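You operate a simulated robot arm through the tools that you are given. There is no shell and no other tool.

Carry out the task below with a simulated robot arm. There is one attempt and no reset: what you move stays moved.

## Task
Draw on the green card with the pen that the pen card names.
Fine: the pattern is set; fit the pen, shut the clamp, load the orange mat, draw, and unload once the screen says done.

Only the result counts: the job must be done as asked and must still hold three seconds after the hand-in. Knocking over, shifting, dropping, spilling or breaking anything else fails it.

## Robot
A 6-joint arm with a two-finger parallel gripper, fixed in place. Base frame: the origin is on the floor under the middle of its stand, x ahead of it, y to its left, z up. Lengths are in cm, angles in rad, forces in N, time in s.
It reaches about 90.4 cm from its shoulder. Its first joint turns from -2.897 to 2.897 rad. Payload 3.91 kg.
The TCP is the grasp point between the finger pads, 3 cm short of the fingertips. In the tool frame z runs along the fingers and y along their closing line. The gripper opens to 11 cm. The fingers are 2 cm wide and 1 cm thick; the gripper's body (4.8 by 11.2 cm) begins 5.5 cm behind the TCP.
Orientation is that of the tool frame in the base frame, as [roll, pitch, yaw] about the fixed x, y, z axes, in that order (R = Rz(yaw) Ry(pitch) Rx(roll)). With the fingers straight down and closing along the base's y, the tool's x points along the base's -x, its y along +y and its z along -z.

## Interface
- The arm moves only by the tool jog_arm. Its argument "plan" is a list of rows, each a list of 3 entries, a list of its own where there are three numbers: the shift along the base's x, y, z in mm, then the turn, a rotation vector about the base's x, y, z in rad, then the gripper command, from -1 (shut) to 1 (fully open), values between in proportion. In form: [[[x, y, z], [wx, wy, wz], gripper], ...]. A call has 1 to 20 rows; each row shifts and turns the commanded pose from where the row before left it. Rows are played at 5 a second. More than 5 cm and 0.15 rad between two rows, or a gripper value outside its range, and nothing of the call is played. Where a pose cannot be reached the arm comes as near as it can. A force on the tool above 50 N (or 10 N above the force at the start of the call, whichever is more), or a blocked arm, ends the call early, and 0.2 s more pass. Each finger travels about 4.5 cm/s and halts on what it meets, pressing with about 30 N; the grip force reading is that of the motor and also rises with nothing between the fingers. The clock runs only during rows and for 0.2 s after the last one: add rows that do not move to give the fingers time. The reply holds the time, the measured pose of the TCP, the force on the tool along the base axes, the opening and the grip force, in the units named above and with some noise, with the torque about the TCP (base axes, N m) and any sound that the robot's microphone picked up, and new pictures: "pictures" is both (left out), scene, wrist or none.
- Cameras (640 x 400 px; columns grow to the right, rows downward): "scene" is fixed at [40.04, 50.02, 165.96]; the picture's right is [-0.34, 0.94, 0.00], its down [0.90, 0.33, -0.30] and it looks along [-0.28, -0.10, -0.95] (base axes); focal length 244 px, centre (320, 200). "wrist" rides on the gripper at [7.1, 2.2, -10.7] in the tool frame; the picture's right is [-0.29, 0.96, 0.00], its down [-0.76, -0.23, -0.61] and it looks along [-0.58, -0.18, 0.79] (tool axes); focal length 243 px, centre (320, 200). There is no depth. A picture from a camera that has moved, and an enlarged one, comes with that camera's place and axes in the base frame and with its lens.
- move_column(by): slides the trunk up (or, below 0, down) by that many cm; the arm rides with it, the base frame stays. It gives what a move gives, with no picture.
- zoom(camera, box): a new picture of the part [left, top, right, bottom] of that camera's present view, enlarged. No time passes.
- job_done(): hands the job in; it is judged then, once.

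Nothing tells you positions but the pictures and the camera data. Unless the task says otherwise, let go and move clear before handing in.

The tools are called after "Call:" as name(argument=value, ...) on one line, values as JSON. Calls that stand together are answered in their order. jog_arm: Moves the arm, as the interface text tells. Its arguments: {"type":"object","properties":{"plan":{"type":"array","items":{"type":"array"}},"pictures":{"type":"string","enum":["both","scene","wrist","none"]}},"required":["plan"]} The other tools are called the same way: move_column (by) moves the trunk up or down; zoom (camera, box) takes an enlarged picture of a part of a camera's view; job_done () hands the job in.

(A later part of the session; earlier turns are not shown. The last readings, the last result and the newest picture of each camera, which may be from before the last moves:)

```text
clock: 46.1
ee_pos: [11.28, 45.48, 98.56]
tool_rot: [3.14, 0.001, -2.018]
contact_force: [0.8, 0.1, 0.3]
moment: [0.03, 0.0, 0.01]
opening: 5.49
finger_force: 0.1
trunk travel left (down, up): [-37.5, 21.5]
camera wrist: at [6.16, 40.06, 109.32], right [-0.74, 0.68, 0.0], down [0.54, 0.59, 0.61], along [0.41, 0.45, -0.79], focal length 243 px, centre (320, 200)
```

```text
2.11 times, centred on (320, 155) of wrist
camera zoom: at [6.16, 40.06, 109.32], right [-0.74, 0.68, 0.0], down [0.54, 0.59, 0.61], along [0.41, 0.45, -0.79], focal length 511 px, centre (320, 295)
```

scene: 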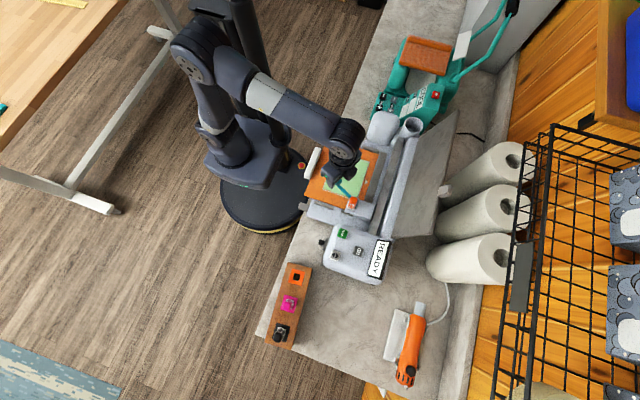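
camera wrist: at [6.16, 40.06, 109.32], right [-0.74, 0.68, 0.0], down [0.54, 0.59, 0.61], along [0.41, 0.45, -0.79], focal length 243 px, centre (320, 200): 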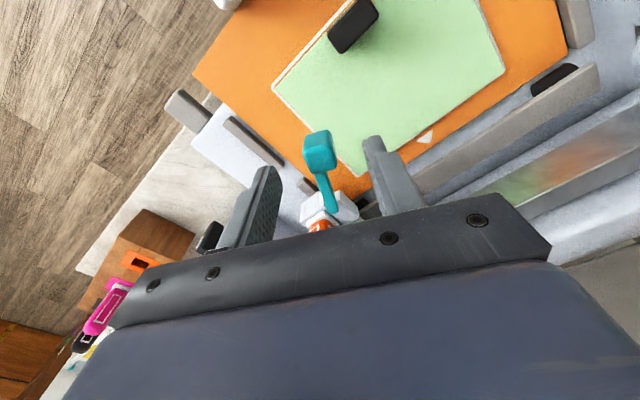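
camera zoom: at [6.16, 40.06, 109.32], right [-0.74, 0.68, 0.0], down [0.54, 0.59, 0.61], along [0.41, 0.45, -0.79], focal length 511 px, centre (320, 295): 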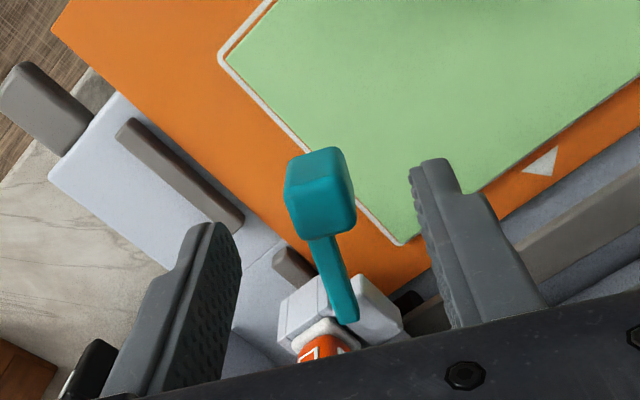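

The fingers will pass on either side of the cube. I'll descend the last 3 cm with a small centring shift.

Call:
jog_arm(plan=[[[-1, -2, -10], [0, 0, 0], 0.0], [[-1, -2, -10], [0, 0, 0], 0.0], [[0, 0, -8], [0, 0, 0], 0.0], [[0, 0, 0], [0, 0, 0], 0.0]], pictures="wrist")

Call:
zoom(camera="wrist", box=[220, 80, 420, 250])

```text
clock: 47.1
ee_pos: [10.86, 45.14, 95.61]
tool_rot: [-3.14, -0.001, -2.016]
contact_force: [-0.2, -0.2, -0.2]
moment: [0.0, 0.01, -0.01]
opening: 5.48
finger_force: 0.1
trunk travel left (down, up): [-37.5, 21.5]
camera wrist: at [5.87, 39.68, 106.46], right [-0.74, 0.68, 0.0], down [0.54, 0.59, 0.61], along [0.41, 0.45, -0.79], focal length 243 px, centre (320, 200)
```

wrist: 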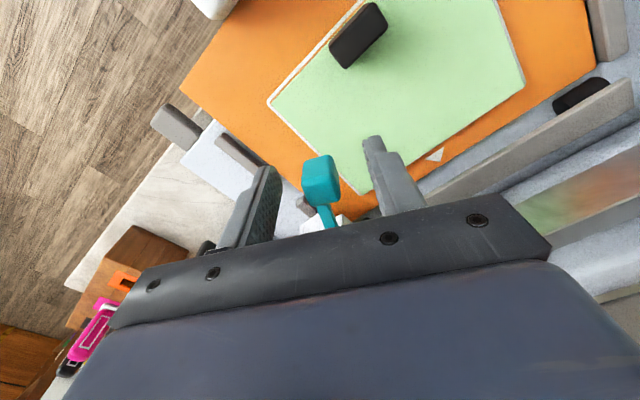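

```text
2.35 times, centred on (320, 165) of wrist
camera zoom: at [5.87, 39.68, 106.46], right [-0.74, 0.68, 0.0], down [0.54, 0.59, 0.61], along [0.41, 0.45, -0.79], focal length 571 px, centre (320, 282)
```

zoom: 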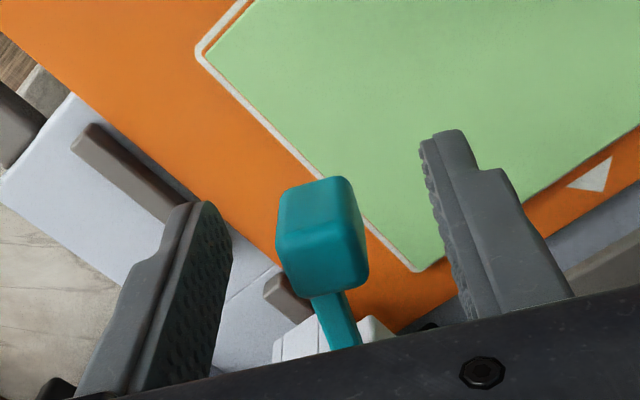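

The cube is straddled with the fingers clear on both sides. I'll nudge it clockwise (toward -x/+y, back toward the rail) in small steps and read the force.

Call:
jog_arm(plan=[[[-4, 2, 0], [0, 0, 0], 0.0], [[-4, 2, 0], [0, 0, 0], 0.0], [[-4, 2, 0], [0, 0, 0], 0.0], [[-4, 2, 0], [0, 0, 0], 0.0], [[-2, 1, 0], [0, 0, 0], 0.0]], pictures="wrist")

Call:
zoom(camera="wrist", box=[220, 80, 420, 250])

```text
clock: 48.4
ee_pos: [9.17, 46.06, 95.72]
tool_rot: [3.141, -0.001, -2.019]
contact_force: [4.2, -4.5, -0.3]
moment: [-0.04, -0.05, -0.02]
opening: 5.82
finger_force: 2.9
trunk travel left (down, up): [-37.5, 21.5]
camera wrist: at [4.18, 40.58, 106.58], right [-0.74, 0.68, 0.0], down [0.54, 0.59, 0.61], along [0.41, 0.45, -0.79], focal length 243 px, centre (320, 200)
```

wrist: 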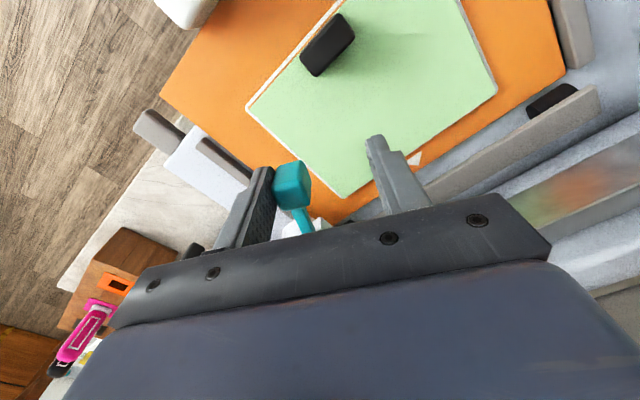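

```text
2.35 times, centred on (320, 165) of wrist
camera zoom: at [4.18, 40.58, 106.58], right [-0.74, 0.68, 0.0], down [0.54, 0.59, 0.61], along [0.41, 0.45, -0.79], focal length 571 px, centre (320, 282)
```

zoom: 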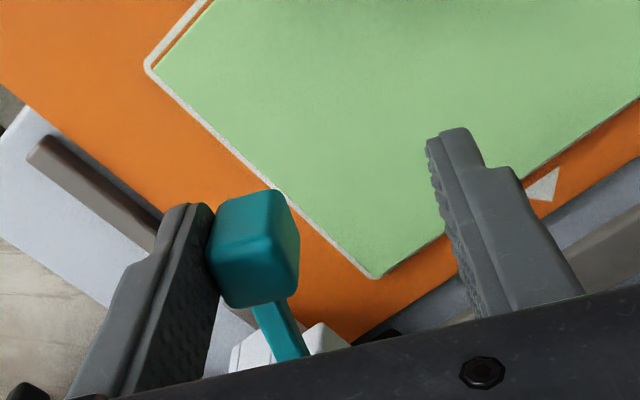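

There is light contact at about 6 N. I'll push a bit further and see whether the lever turns.

Call:
jog_arm(plan=[[[-3, 2, 0], [0, 0, 0], 0.0], [[-3, 2, 0], [0, 0, 0], 0.0], [[-3, 2, 0], [0, 0, 0], 0.0], [[0, 0, 0], [0, 0, 0], 0.0]], pictures="wrist")

Call:
zoom(camera="wrist", box=[220, 80, 420, 250])

```text
clock: 49.4
ee_pos: [8.41, 46.31, 95.76]
tool_rot: [-3.139, -0.003, -2.018]
contact_force: [3.3, -26.2, -5.6]
moment: [-0.57, 0.05, -0.71]
opening: 6.24
finger_force: 7.1
trunk travel left (down, up): [-37.5, 21.5]
camera wrist: at [3.3, 40.95, 106.57], right [-0.74, 0.68, 0.0], down [0.54, 0.59, 0.6], along [0.41, 0.44, -0.8], focal length 243 px, centre (320, 200)
```

wrist: 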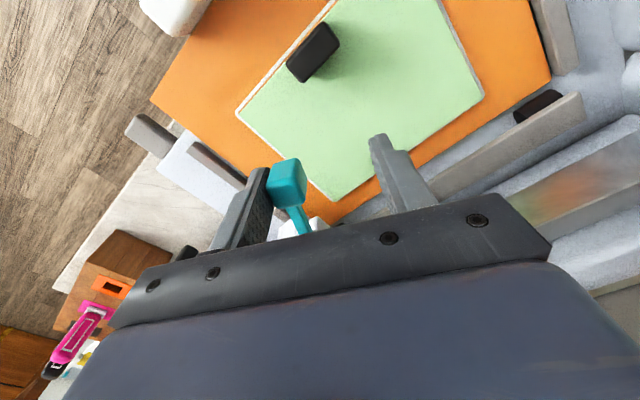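

```text
2.35 times, centred on (320, 165) of wrist
camera zoom: at [3.3, 40.95, 106.57], right [-0.74, 0.68, 0.0], down [0.54, 0.59, 0.6], along [0.41, 0.44, -0.8], focal length 571 px, centre (320, 282)
```

zoom: 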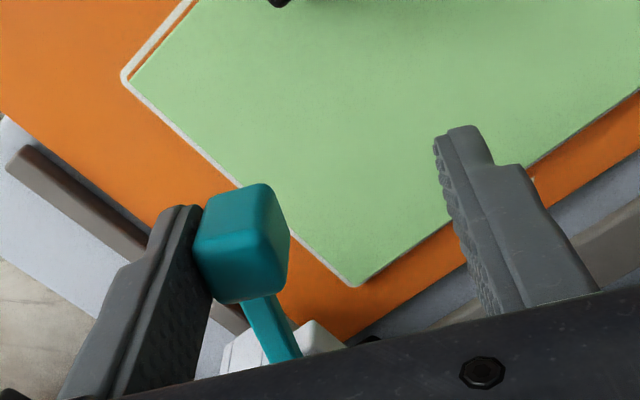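

There's some resistance, mostly along y. I'll check the scene view to see whether the lever has actually rotated.

Call:
zoom(camera="scene", box=[320, 160, 380, 220])

Call:
zoom(camera="wrist", box=[240, 140, 340, 250])

```text
6.67 times, centred on (350, 190) of scene
camera zoom: at [40.04, 50.02, 165.96], right [-0.34, 0.94, 0.0], down [0.9, 0.33, -0.3], along [-0.28, -0.1, -0.95], focal length 1623 px, centre (120, 267)
```

zoom: 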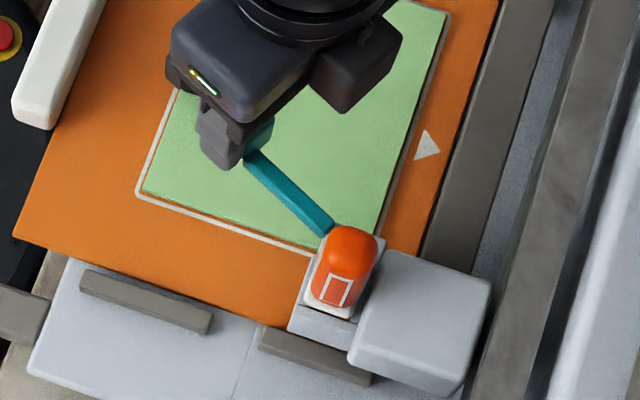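

```text
3.64 times, centred on (290, 195) of wrist
camera zoom: at [3.3, 40.95, 106.57], right [-0.74, 0.68, 0.0], down [0.54, 0.59, 0.6], along [0.41, 0.44, -0.8], focal length 882 px, centre (429, 218)
```

zoom: 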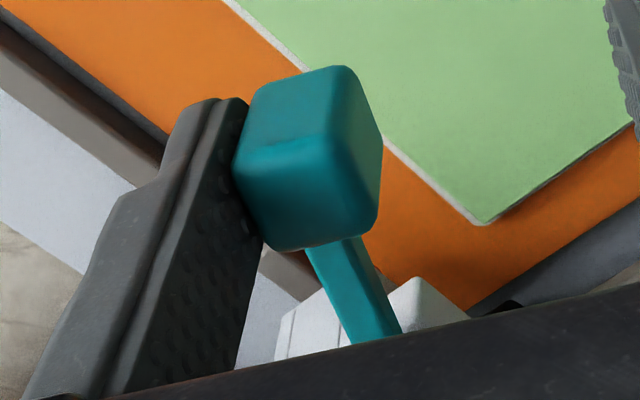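

The lever didn't rotate; the whole carriage slid about 6 mm toward -x instead, so clockwise is against its stop. I'll go the other way with the opposite finger, which also pushes the carriage back.

Call:
jog_arm(plan=[[[5, -2, 0], [0, 0, 0], 0.0], [[5, -2, 0], [0, 0, 0], 0.0], [[5, -3, 0], [0, 0, 0], 0.0], [[5, -2, 0], [0, 0, 0], 0.0], [[5, -2, 0], [0, 0, 0], 0.0], [[5, -3, 0], [0, 0, 0], 0.0], [[2, -1, 0], [0, 0, 0], 0.0], [[0, 0, 0], [0, 0, 0], 0.0]], pictures="both")

Call:
zoom(camera="wrist", box=[220, 80, 420, 250])

Call:
zoom(camera="scene", box=[320, 160, 380, 220])

```text
clock: 51.1
ee_pos: [11.56, 45.17, 95.93]
tool_rot: [3.141, -0.001, -2.019]
contact_force: [0.2, 0.0, -0.3]
moment: [-0.01, 0.0, 0.0]
opening: 5.5
finger_force: 0.0
trunk travel left (down, up): [-37.5, 21.5]
camera wrist: at [6.43, 39.74, 106.55], right [-0.74, 0.68, 0.0], down [0.54, 0.59, 0.61], along [0.41, 0.45, -0.79], focal length 243 px, centre (320, 200)
```

scene: 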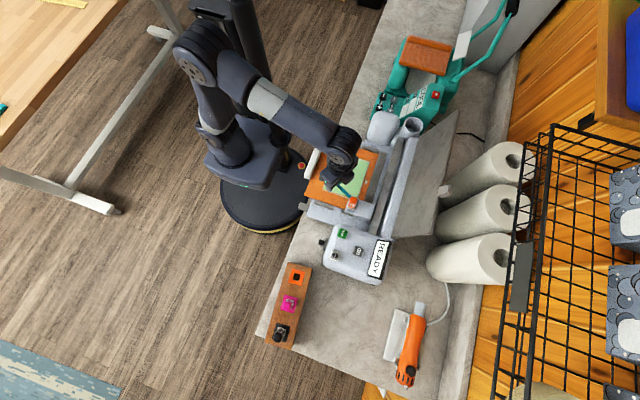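
wrist: 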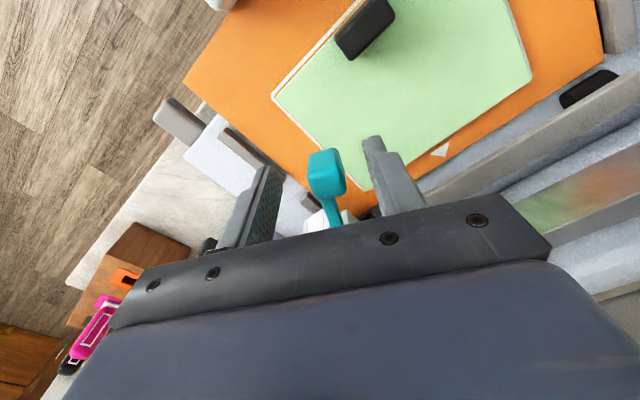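

```text
2.35 times, centred on (320, 165) of wrist
camera zoom: at [6.43, 39.74, 106.55], right [-0.74, 0.68, 0.0], down [0.54, 0.59, 0.61], along [0.41, 0.45, -0.79], focal length 571 px, centre (320, 282)
```

zoom: 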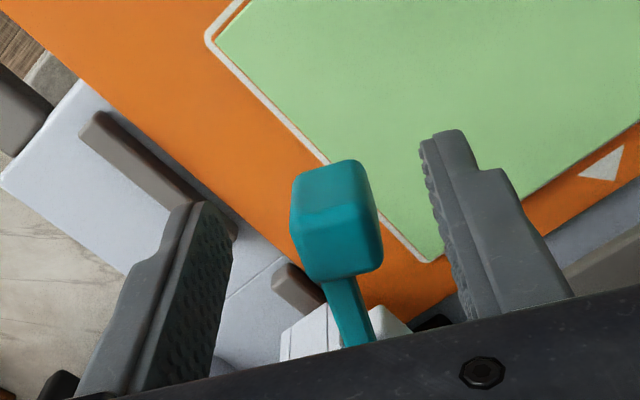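

```text
6.67 times, centred on (350, 190) of scene
camera zoom: at [40.04, 50.02, 165.96], right [-0.34, 0.94, 0.0], down [0.9, 0.33, -0.3], along [-0.28, -0.1, -0.95], focal length 1623 px, centre (120, 267)
```

zoom: 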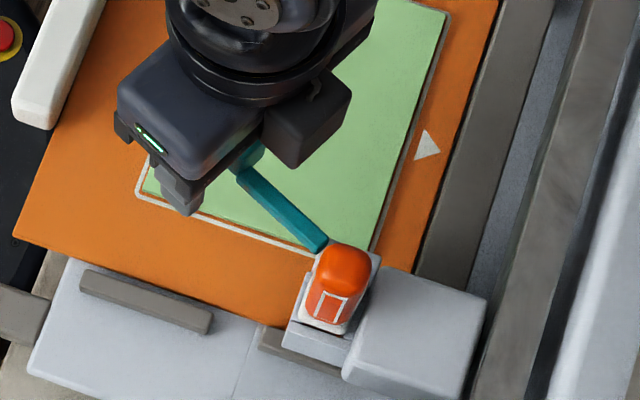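

The carriage sprang back to its original position by itself, so it's held elastically. Continuing to the other side, I'll push the cube toward +x/-y.

Call:
jog_arm(plan=[[[5, -2, 0], [0, 0, 0], 0.0], [[5, -2, 0], [0, 0, 0], 0.0], [[4, -2, 0], [0, 0, 0], 0.0], [[4, -2, 0], [0, 0, 0], 0.0], [[0, 0, 0], [0, 0, 0], 0.0]], pictures="wrist")

Call:
zoom(camera="wrist", box=[220, 80, 420, 250])

Call:
zoom(camera="scene", box=[320, 160, 380, 220])

```text
clock: 52.4
ee_pos: [13.25, 44.43, 95.79]
tool_rot: [-3.14, 0.0, -2.016]
contact_force: [-0.1, 1.4, 0.2]
moment: [0.01, 0.03, 0.02]
opening: 5.52
finger_force: 0.4
trunk travel left (down, up): [-37.5, 21.5]
camera wrist: at [8.18, 38.91, 106.59], right [-0.74, 0.68, 0.0], down [0.54, 0.59, 0.61], along [0.41, 0.45, -0.79], focal length 243 px, centre (320, 200)
```

wrist: 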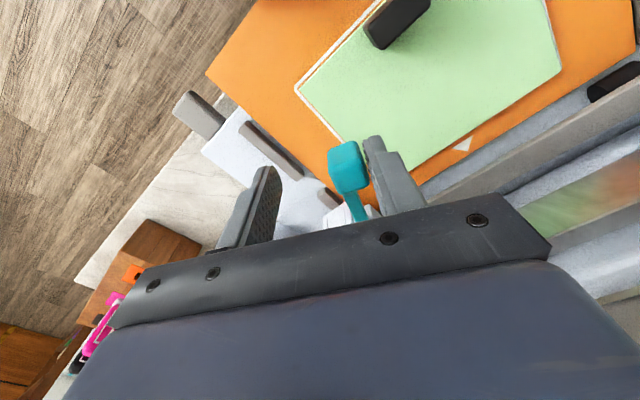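

```text
2.35 times, centred on (320, 165) of wrist
camera zoom: at [8.18, 38.91, 106.59], right [-0.74, 0.68, 0.0], down [0.54, 0.59, 0.61], along [0.41, 0.45, -0.79], focal length 571 px, centre (320, 282)
```

zoom: 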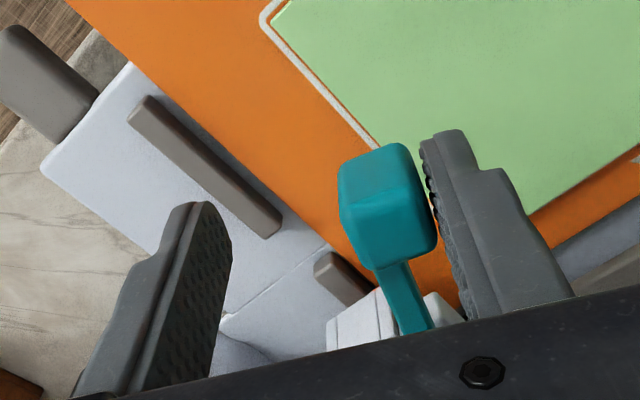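

```text
6.67 times, centred on (350, 190) of scene
camera zoom: at [40.04, 50.02, 165.96], right [-0.34, 0.94, 0.0], down [0.9, 0.33, -0.3], along [-0.28, -0.1, -0.95], focal length 1623 px, centre (120, 267)
```

zoom: 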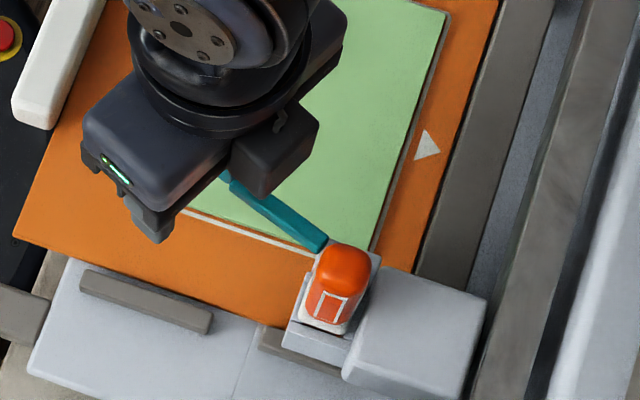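

Now the lever turns counter-clockwise with almost no force. I'll keep pushing it along its arc about the pivot at about (14.4, 51.2), turning the wrist with it.

Call:
jog_arm(plan=[[[7, -1, 0], [0, 0, 0.1], 0.0], [[7, 0, 0], [0, 0, 0.1], 0.0], [[7, 1, 0], [0, 0, 0.1], 0.0], [[0, 0, 0], [0, 0, 0], 0.0]], pictures="wrist")

Call:
zoom(camera="wrist", box=[220, 80, 420, 250])

Call:
zoom(camera="scene", box=[320, 160, 380, 220])

```text
clock: 53.4
ee_pos: [15.42, 44.35, 95.72]
tool_rot: [-3.14, 0.001, -1.719]
contact_force: [-0.3, -0.5, 0.1]
moment: [-0.01, 0.0, 0.01]
opening: 5.5
finger_force: 0.1
trunk travel left (down, up): [-37.5, 21.5]
camera wrist: at [12.22, 37.65, 106.57], right [-0.9, 0.43, 0.0], down [0.34, 0.72, 0.61], along [0.26, 0.55, -0.79], focal length 243 px, centre (320, 200)
```

wrist: 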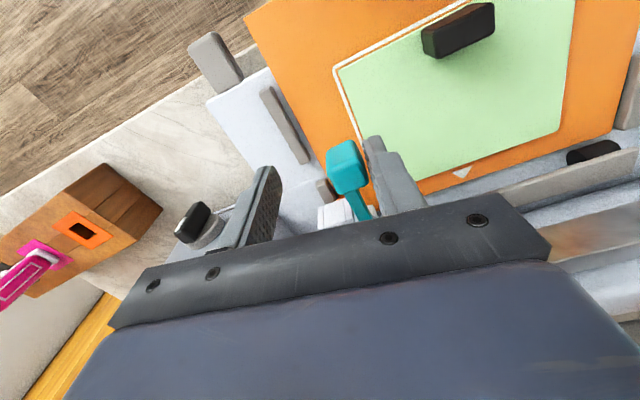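

```text
2.35 times, centred on (320, 165) of wrist
camera zoom: at [12.22, 37.65, 106.57], right [-0.9, 0.43, 0.0], down [0.34, 0.72, 0.61], along [0.26, 0.55, -0.79], focal length 571 px, centre (320, 282)
```

zoom: 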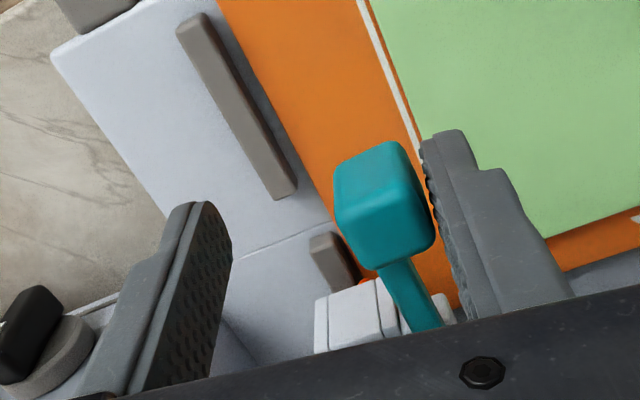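

```text
6.67 times, centred on (350, 190) of scene
camera zoom: at [40.04, 50.02, 165.96], right [-0.34, 0.94, 0.0], down [0.9, 0.33, -0.3], along [-0.28, -0.1, -0.95], focal length 1623 px, centre (120, 267)
```

zoom: 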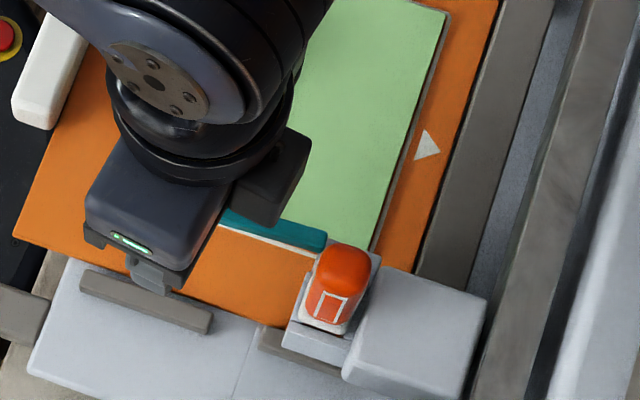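

The lever is swinging smoothly with the hand. I'll continue along the arc.

Call:
jog_arm(plan=[[[6.7, 1.3, 0], [0, 0, 0.1], 0.0], [[6.6, 2.0, 0], [0, 0, 0.1], 0.0], [[6.3, 2.6, 0], [0, 0, 0.1], 0.0], [[6.0, 3.2, 0], [0, 0, 0.1], 0.0], [[0, 0, 0], [0, 0, 0], 0.0]], pictures="wrist")

Call:
zoom(camera="wrist", box=[220, 80, 420, 250])

Call:
zoom(camera="scene", box=[320, 160, 380, 220])

```text
clock: 54.5
ee_pos: [17.96, 45.24, 95.71]
tool_rot: [-3.141, 0.001, -1.315]
contact_force: [-1.7, -0.3, 0.5]
moment: [0.0, 0.0, -0.02]
opening: 5.5
finger_force: 0.1
trunk travel left (down, up): [-37.5, 21.5]
camera wrist: at [17.67, 37.86, 106.53], right [-1.0, 0.04, 0.0], down [0.03, 0.79, 0.61], along [0.02, 0.61, -0.79], focal length 243 px, centre (320, 200)
```

wrist: 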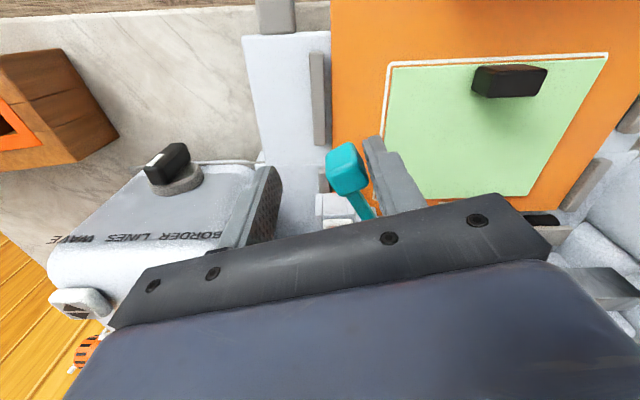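

```text
2.35 times, centred on (320, 165) of wrist
camera zoom: at [17.67, 37.86, 106.53], right [-1.0, 0.04, 0.0], down [0.03, 0.79, 0.61], along [0.02, 0.61, -0.79], focal length 571 px, centre (320, 282)
```

zoom: 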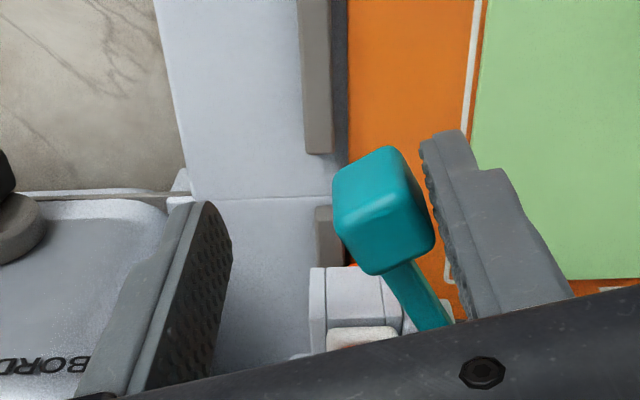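

```text
6.67 times, centred on (350, 190) of scene
camera zoom: at [40.04, 50.02, 165.96], right [-0.34, 0.94, 0.0], down [0.9, 0.33, -0.3], along [-0.28, -0.1, -0.95], focal length 1623 px, centre (120, 267)
```

zoom: 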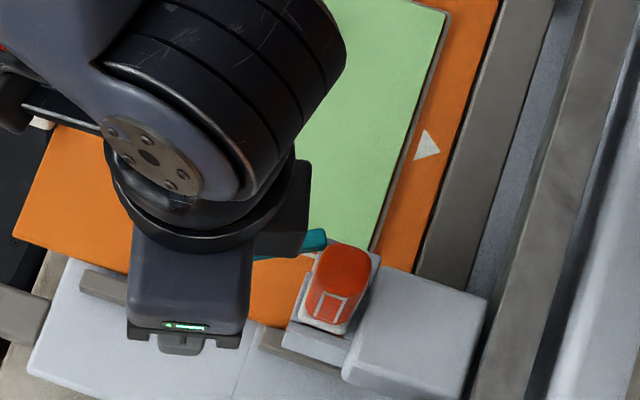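

Still swinging freely. I'll narrow the fingers to about 3 cm so they stay clear of the panel, then keep going.

Call:
jog_arm(plan=[[[0, 0, 0], [0, 0, 0], -0.25], [[0, 0, 0], [0, 0, 0], -0.455], [[0, 0, 0], [0, 0, 0], -0.455], [[5.7, 3.8, 0], [0, 0, 0.1], -0.455], [[5.3, 4.4, 0], [0, 0, 0.1], -0.455], [[0, 0, 0], [0, 0, 0], -0.455]], pictures="wrist")

Call:
zoom(camera="wrist", box=[220, 80, 420, 250])

Call:
zoom(camera="scene", box=[320, 160, 380, 220])

```text
clock: 56.0
ee_pos: [19.11, 45.94, 95.73]
tool_rot: [-3.141, -0.002, -1.116]
contact_force: [0.4, 0.6, -0.2]
moment: [0.02, -0.02, 0.01]
opening: 2.99
finger_force: 0.1
trunk travel left (down, up): [-37.5, 21.5]
camera wrist: at [20.18, 38.82, 106.51], right [-0.99, -0.16, 0.0], down [-0.13, 0.78, 0.61], along [-0.1, 0.6, -0.79], focal length 243 px, centre (320, 200)
```

wrist: 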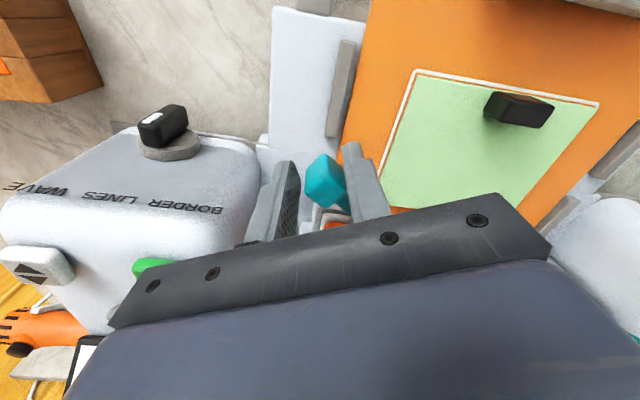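

```text
2.35 times, centred on (320, 165) of wrist
camera zoom: at [20.18, 38.82, 106.51], right [-0.99, -0.16, 0.0], down [-0.13, 0.78, 0.61], along [-0.1, 0.6, -0.79], focal length 571 px, centre (320, 282)
```

zoom: 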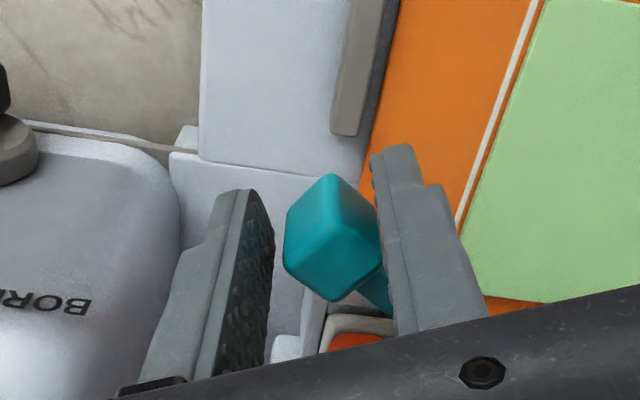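

```text
6.67 times, centred on (350, 190) of scene
camera zoom: at [40.04, 50.02, 165.96], right [-0.34, 0.94, 0.0], down [0.9, 0.33, -0.3], along [-0.28, -0.1, -0.95], focal length 1623 px, centre (120, 267)
```

zoom: 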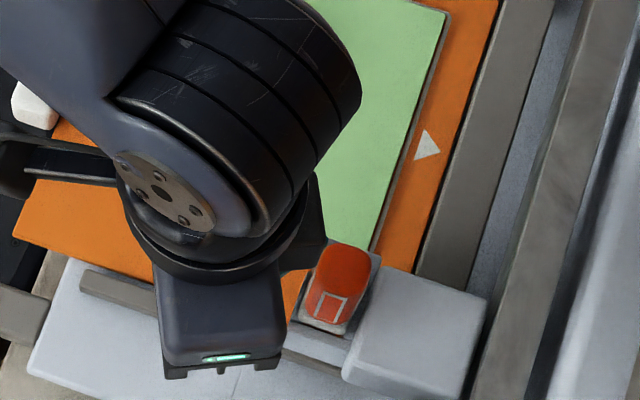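

The lever is now about 70° round from where it started and still free. I'll raise slightly and continue the arc.

Call:
jog_arm(plan=[[[4.9, 5.0, 3], [0, 0, 0.1], -0.455], [[4.4, 5.5, 3], [0, 0, 0.1], -0.455], [[3.8, 5.9, 0], [0, 0, 0.1], -0.455], [[0, 0, 0], [0, 0, 0], -0.455]], pictures="wrist")

Call:
zoom(camera="wrist", box=[220, 80, 420, 250])

Call:
zoom(camera="scene", box=[320, 160, 400, 230])

```text
clock: 57.0
ee_pos: [20.39, 47.7, 96.29]
tool_rot: [-3.141, 0.001, -0.816]
contact_force: [-0.1, 0.1, 0.2]
moment: [-0.01, -0.02, -0.01]
opening: 2.99
finger_force: 0.0
trunk travel left (down, up): [-37.5, 21.5]
camera wrist: at [23.64, 41.14, 107.06], right [-0.9, -0.44, 0.0], down [-0.35, 0.71, 0.61], along [-0.27, 0.54, -0.79], focal length 243 px, centre (320, 200)
```

wrist: 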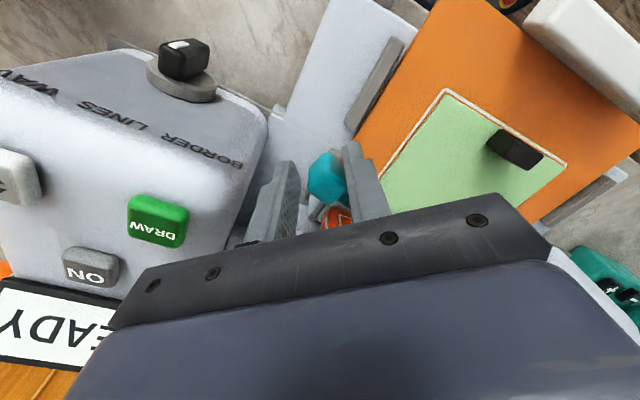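

```text
2.35 times, centred on (320, 165) of wrist
camera zoom: at [23.64, 41.14, 107.06], right [-0.9, -0.44, 0.0], down [-0.35, 0.71, 0.61], along [-0.27, 0.54, -0.79], focal length 571 px, centre (320, 282)
```

zoom: 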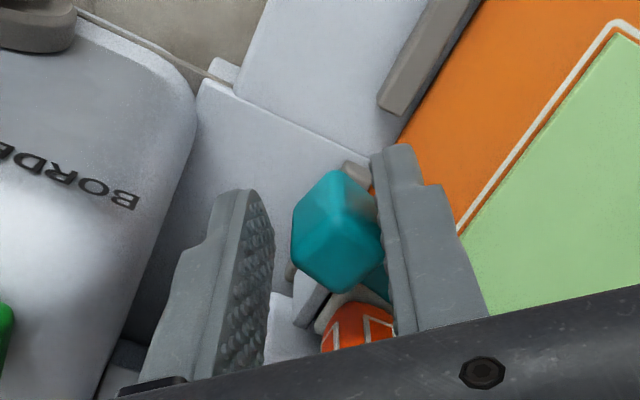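

```text
5.71 times, centred on (360, 195) of scene
camera zoom: at [40.04, 50.02, 165.96], right [-0.34, 0.94, 0.0], down [0.9, 0.33, -0.3], along [-0.28, -0.1, -0.95], focal length 1391 px, centre (91, 229)
```

zoom: 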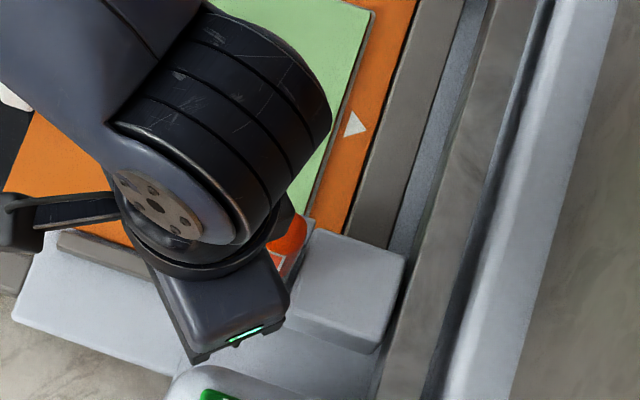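

No resistance yet and the lever is at about -32° from +x. Continuing.

Call:
jog_arm(plan=[[[3.1, 6.2, 0], [0, 0, 0.1], -0.455], [[2.5, 6.5, 0], [0, 0, 0.1], -0.455], [[0, 0, 0], [0, 0, 0], -0.455]], pictures="wrist")

Call:
zoom(camera="wrist", box=[220, 80, 420, 250])

Call:
zoom(camera="scene", box=[320, 160, 400, 230])

```text
clock: 57.8
ee_pos: [20.95, 48.88, 96.39]
tool_rot: [3.141, -0.001, -0.616]
contact_force: [-1.2, -1.0, -0.4]
moment: [-0.01, 0.01, 0.04]
opening: 3.01
finger_force: 0.0
trunk travel left (down, up): [-37.5, 21.5]
camera wrist: at [25.46, 43.13, 107.07], right [-0.79, -0.61, 0.0], down [-0.49, 0.63, 0.61], along [-0.37, 0.48, -0.79], focal length 243 px, centre (320, 200)
```

wrist: 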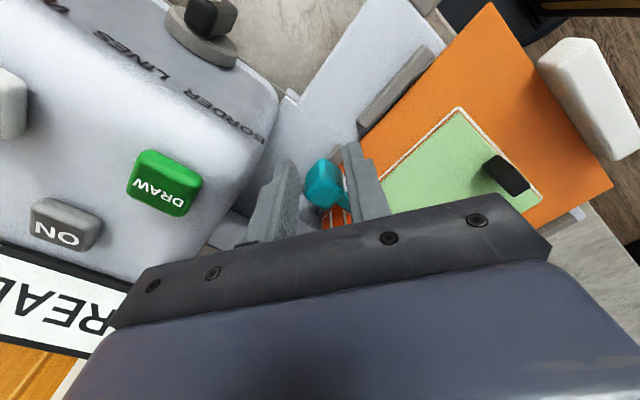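

```text
2.35 times, centred on (320, 165) of wrist
camera zoom: at [25.46, 43.13, 107.07], right [-0.79, -0.61, 0.0], down [-0.49, 0.63, 0.61], along [-0.37, 0.48, -0.79], focal length 571 px, centre (320, 282)
```

zoom: 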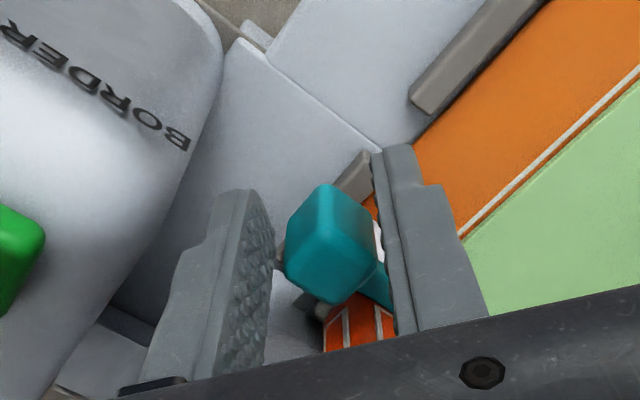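

```text
5.71 times, centred on (360, 195) of scene
camera zoom: at [40.04, 50.02, 165.96], right [-0.34, 0.94, 0.0], down [0.9, 0.33, -0.3], along [-0.28, -0.1, -0.95], focal length 1391 px, centre (91, 229)
```

zoom: 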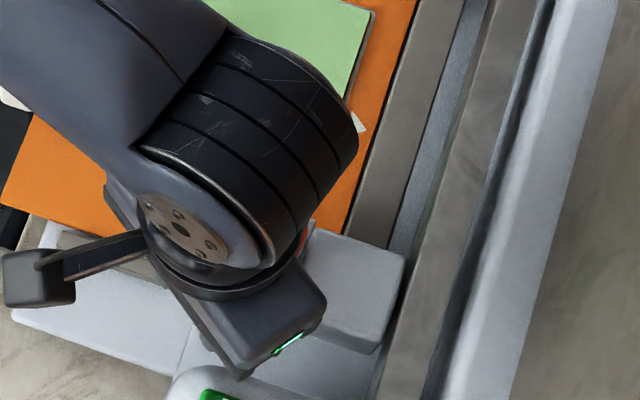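

The lever is at about -17°, lying almost across the front of the pen. I'll continue in smaller steps and watch for its stop.

Call:
jog_arm(plan=[[[1.8, 6.7, 0], [0, 0, 0.1], -0.455], [[0.6, 3.4, 0], [0, 0, 0.05], -0.455], [[0, 0, 0], [0, 0, 0], -0.455]], pictures="wrist")

Call:
zoom(camera="wrist", box=[220, 80, 420, 250])

```text
clock: 58.5
ee_pos: [21.15, 49.84, 96.35]
tool_rot: [3.14, -0.001, -0.467]
contact_force: [-0.6, -9.0, -2.8]
moment: [-0.16, -0.03, 0.15]
opening: 3.42
finger_force: 4.2
trunk travel left (down, up): [-37.5, 21.5]
camera wrist: at [26.48, 44.79, 107.12], right [-0.69, -0.72, 0.0], down [-0.57, 0.55, 0.61], along [-0.44, 0.42, -0.79], focal length 243 px, centre (320, 200)
```

wrist: 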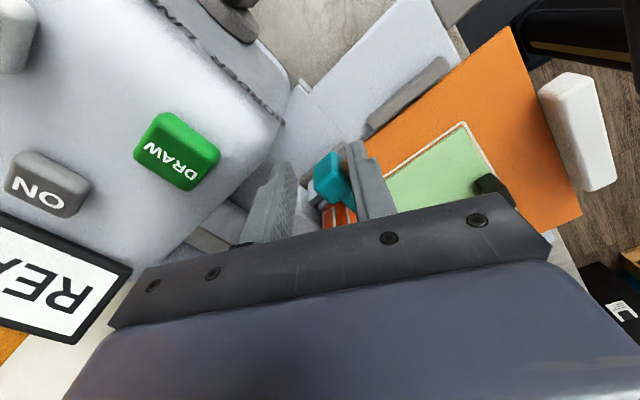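

```text
2.35 times, centred on (320, 165) of wrist
camera zoom: at [26.48, 44.79, 107.12], right [-0.69, -0.72, 0.0], down [-0.57, 0.55, 0.61], along [-0.44, 0.42, -0.79], focal length 571 px, centre (320, 282)
```

zoom: 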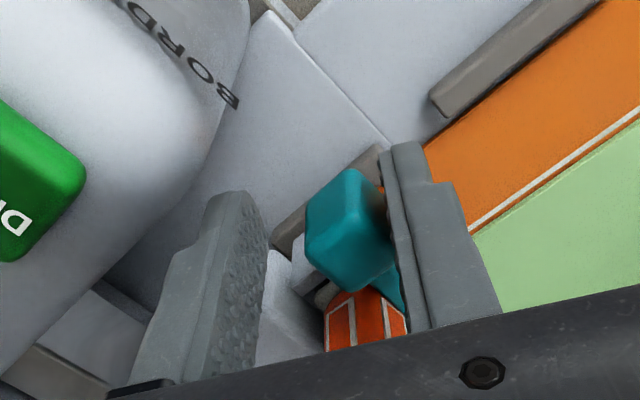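

The lever has met a stop at about -15°, roughly 100° round, with 9 N of resistance. I'll press a little more to make sure it's fully shut.

Call:
jog_arm(plan=[[[0.5, 2, 0], [0, 0, 0], -0.455], [[0.5, 2, 0], [0, 0, 0], -0.455], [[0.5, 2, 0], [0, 0, 0], -0.455], [[0, 0, 0], [0, 0, 0], -0.455]], pictures="wrist")

Call:
zoom(camera="wrist", box=[220, 80, 420, 250])

Call:
zoom(camera="scene", box=[310, 200, 400, 290])

```text
clock: 59.5
ee_pos: [21.26, 50.37, 96.4]
tool_rot: [3.138, 0.0, -0.467]
contact_force: [1.0, -27.9, -8.9]
moment: [-0.37, -0.22, 0.48]
opening: 4.2
finger_force: 12.4
trunk travel left (down, up): [-37.5, 21.5]
camera wrist: at [26.69, 45.26, 107.14], right [-0.69, -0.72, 0.0], down [-0.57, 0.55, 0.61], along [-0.44, 0.42, -0.8], focal length 243 px, centre (320, 200)
```

wrist: 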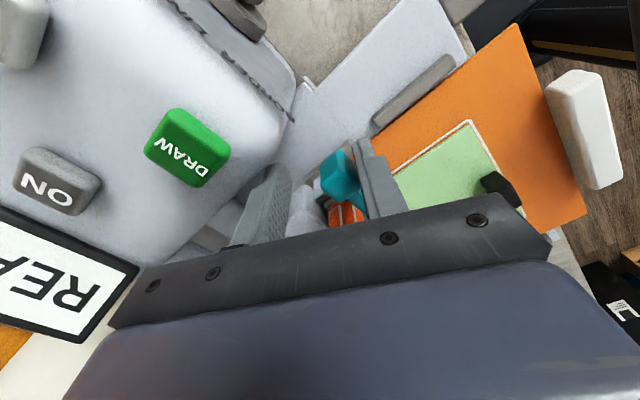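

```text
2.35 times, centred on (320, 165) of wrist
camera zoom: at [26.69, 45.26, 107.14], right [-0.69, -0.72, 0.0], down [-0.57, 0.55, 0.61], along [-0.44, 0.42, -0.8], focal length 571 px, centre (320, 282)
```

zoom: 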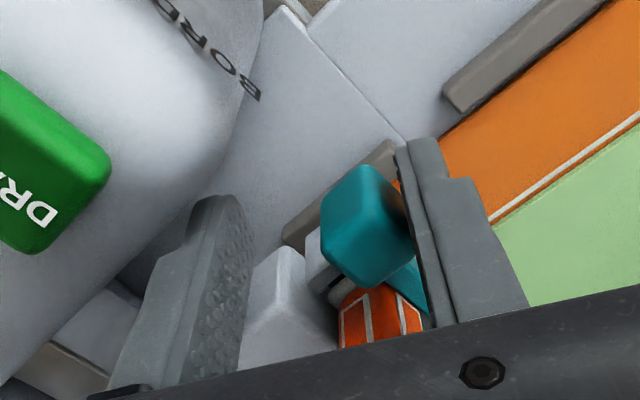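

```text
4.44 times, centred on (355, 245) of scene
camera zoom: at [40.04, 50.02, 165.96], right [-0.34, 0.94, 0.0], down [0.9, 0.33, -0.3], along [-0.28, -0.1, -0.95], focal length 1082 px, centre (164, 0)
```

zoom: 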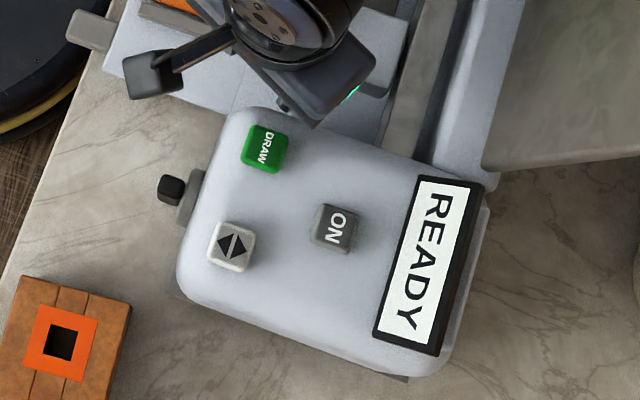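

It's hard against its stop with 28 N, so the clamp is shut. I'll back the finger off, open, and rise to check that it stays.

Call:
jog_arm(plan=[[[-1, -5, 0], [0, 0, 0], -0.455], [[-1, -4, 0], [0, 0, 0], -0.3], [[0, 0, 0], [0, 0, 0], -0.1], [[0, 0, 10], [0, 0, 0], -0.1], [[0, 0, 25], [0, 0, 0], -0.1], [[0, 0, 35], [0, 0, 0], -0.1], [[0, 0, 35], [0, 0, 0], -0.1], [[0, 0, 30], [0, 0, 0], -0.1], [[0, 0, 0], [0, 0, 0], -0.1]], pictures="both")

Call:
zoom(camera="wrist", box=[260, 60, 440, 210])

```text
clock: 61.5
ee_pos: [20.96, 49.68, 109.93]
tool_rot: [-3.14, 0.0, -0.469]
contact_force: [-0.1, 0.1, 0.1]
moment: [0.02, -0.02, -0.01]
opening: 4.96
finger_force: 0.1
trunk travel left (down, up): [-37.5, 21.5]
camera wrist: at [26.38, 44.63, 120.64], right [-0.69, -0.72, 0.0], down [-0.57, 0.55, 0.61], along [-0.44, 0.42, -0.79], focal length 243 px, centre (320, 200)
```

scene: 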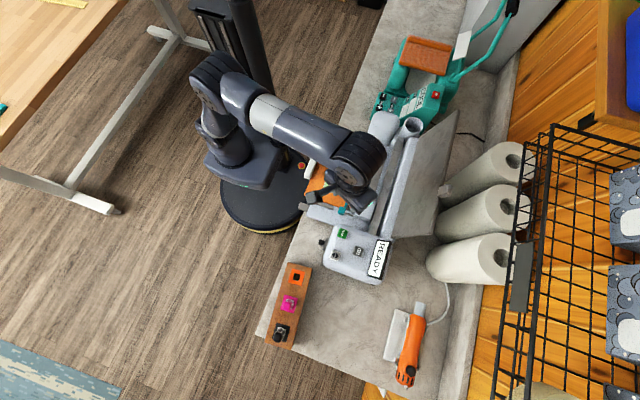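
wrist: 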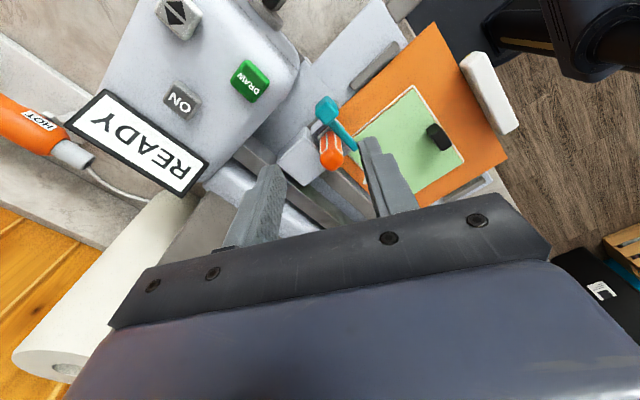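

```text
2.67 times, centred on (350, 135) of wrist
camera zoom: at [26.38, 44.63, 120.64], right [-0.69, -0.72, 0.0], down [-0.57, 0.55, 0.61], along [-0.44, 0.42, -0.79], focal length 647 px, centre (240, 373)
```

zoom: 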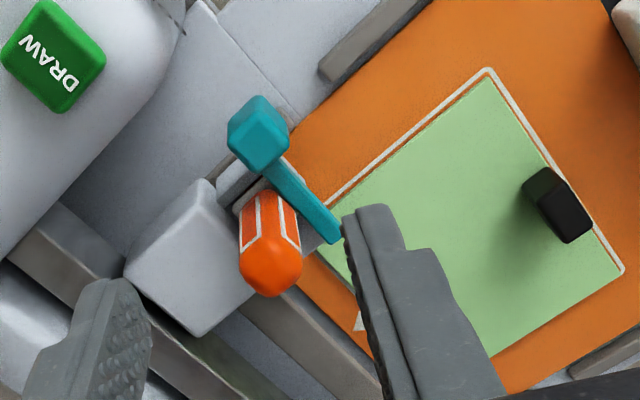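

The teal lever now lies across the front of the pen, parallel to the rail, so the clamp is shut. Next I'll go round to the front of the mat with closed fingers to look at its leading edge against the rollers.

Call:
jog_arm(plan=[[[-17, -24, 0], [0, 0, -0.1226], -0.1], [[-18, -24, 0], [0, 0, -0.1226], -0.1], [[-18, -24, 0], [0, 0, -0.1226], -1], [[-18, -24, 0], [0, 0, -0.1226], -1], [[-18, -24, 0], [0, 0, -0.1226], -1], [[-18, -24, 0], [0, 0, -0.1226], -1], [[-18, -24, 0], [0, 0, -0.1226], -1], [[-18, -24, 0], [0, 0, -0.1226], -1], [[-17, -24, 0], [0, 0, -0.1226], -1], [[0, 0, 0], [0, 0, 0], -1]], pictures="both")

Call:
zoom(camera="wrist", box=[180, 60, 480, 240])

```text
clock: 63.8
ee_pos: [5.15, 27.91, 109.99]
tool_rot: [3.141, 0.002, -1.573]
contact_force: [-0.9, -0.3, -0.4]
moment: [0.0, 0.02, -0.01]
opening: 0.0
finger_force: 30.7
trunk travel left (down, up): [-37.5, 21.5]
camera wrist: at [2.93, 20.96, 120.72], right [-0.96, 0.29, 0.0], down [0.23, 0.76, 0.61], along [0.18, 0.58, -0.79], focal length 243 px, centre (320, 200)
```

scene: 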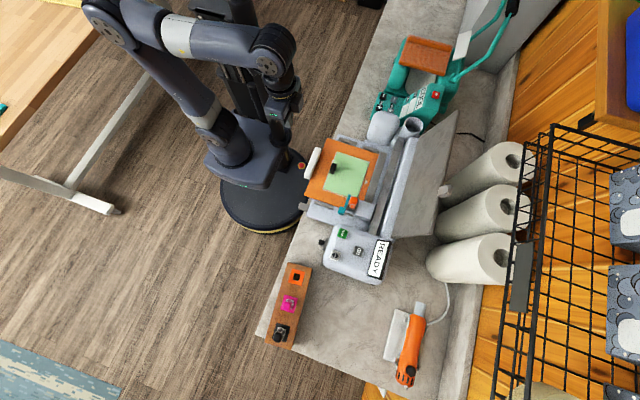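
wrist: 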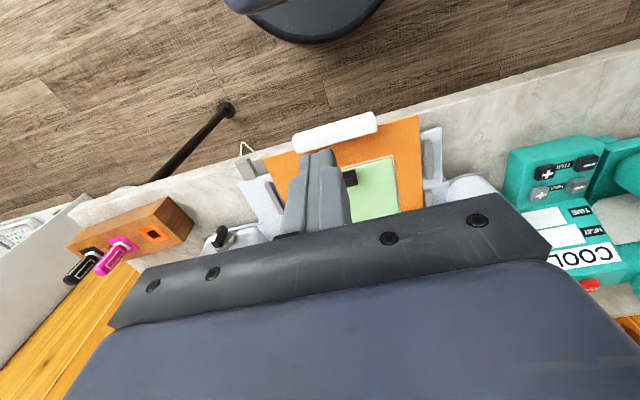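

```text
2.13 times, centred on (330, 150) of wrist
camera zoom: at [2.93, 20.96, 120.72], right [-0.96, 0.29, 0.0], down [0.23, 0.76, 0.61], along [0.18, 0.58, -0.79], focal length 518 px, centre (299, 307)
```

zoom: 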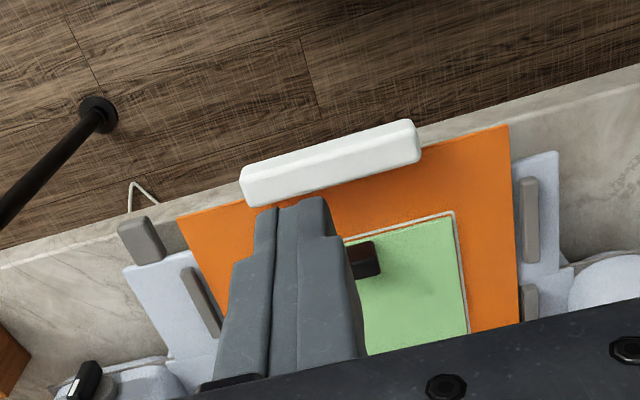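

The scene view of the machine is now unobstructed. I'll zoom in to confirm the clamp, the mat edge and the screen.

Call:
zoom(camera="scene", box=[320, 130, 400, 220])

Call:
zoom(camera="scene", box=[295, 140, 345, 200])

Call:
zoom(camera="scene", box=[335, 185, 375, 215])

Call:
zoom(camera="scene", box=[355, 140, 395, 180])

```text
4.44 times, centred on (360, 175) of scene
camera zoom: at [40.04, 50.02, 165.96], right [-0.34, 0.94, 0.0], down [0.9, 0.33, -0.3], along [-0.28, -0.1, -0.95], focal length 1082 px, centre (142, 311)
```

zoom: 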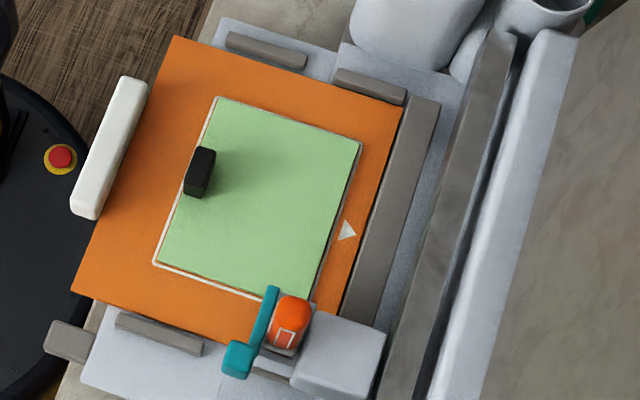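

```text
6.67 times, centred on (320, 170) of scene
camera zoom: at [40.04, 50.02, 165.96], right [-0.34, 0.94, 0.0], down [0.9, 0.33, -0.3], along [-0.28, -0.1, -0.95], focal length 1623 px, centre (320, 400)
```

zoom: 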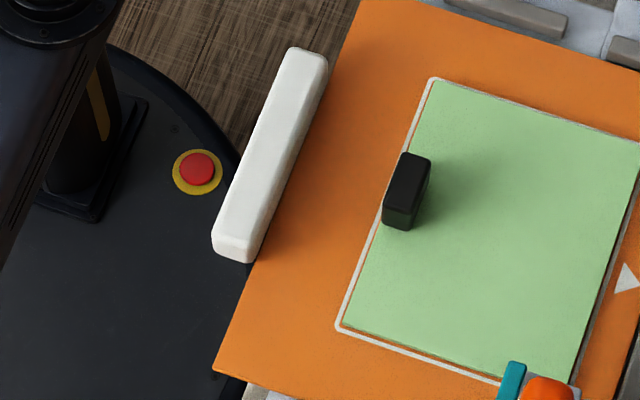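

```text
13.33 times, centred on (355, 200) of scene
camera zoom: at [40.04, 50.02, 165.96], right [-0.34, 0.94, 0.0], down [0.9, 0.33, -0.3], along [-0.28, -0.1, -0.95], focal length 3246 px, centre (-147, 200)
```

zoom: 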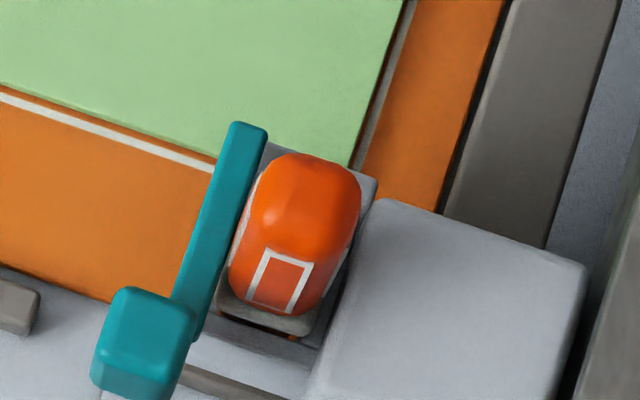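

```text
10.00 times, centred on (375, 160) of scene
camera zoom: at [40.04, 50.02, 165.96], right [-0.34, 0.94, 0.0], down [0.9, 0.33, -0.3], along [-0.28, -0.1, -0.95], focal length 2435 px, centre (-230, 600)
```

zoom: 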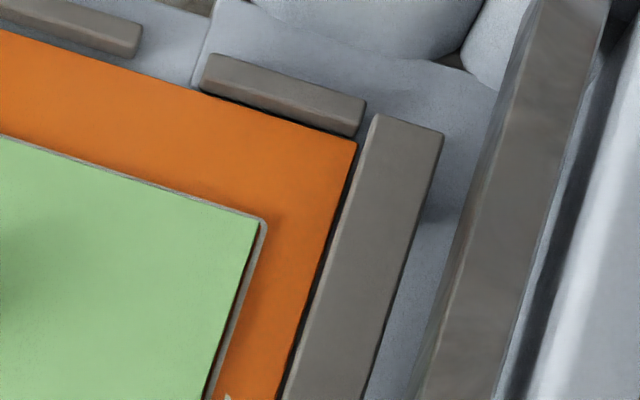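

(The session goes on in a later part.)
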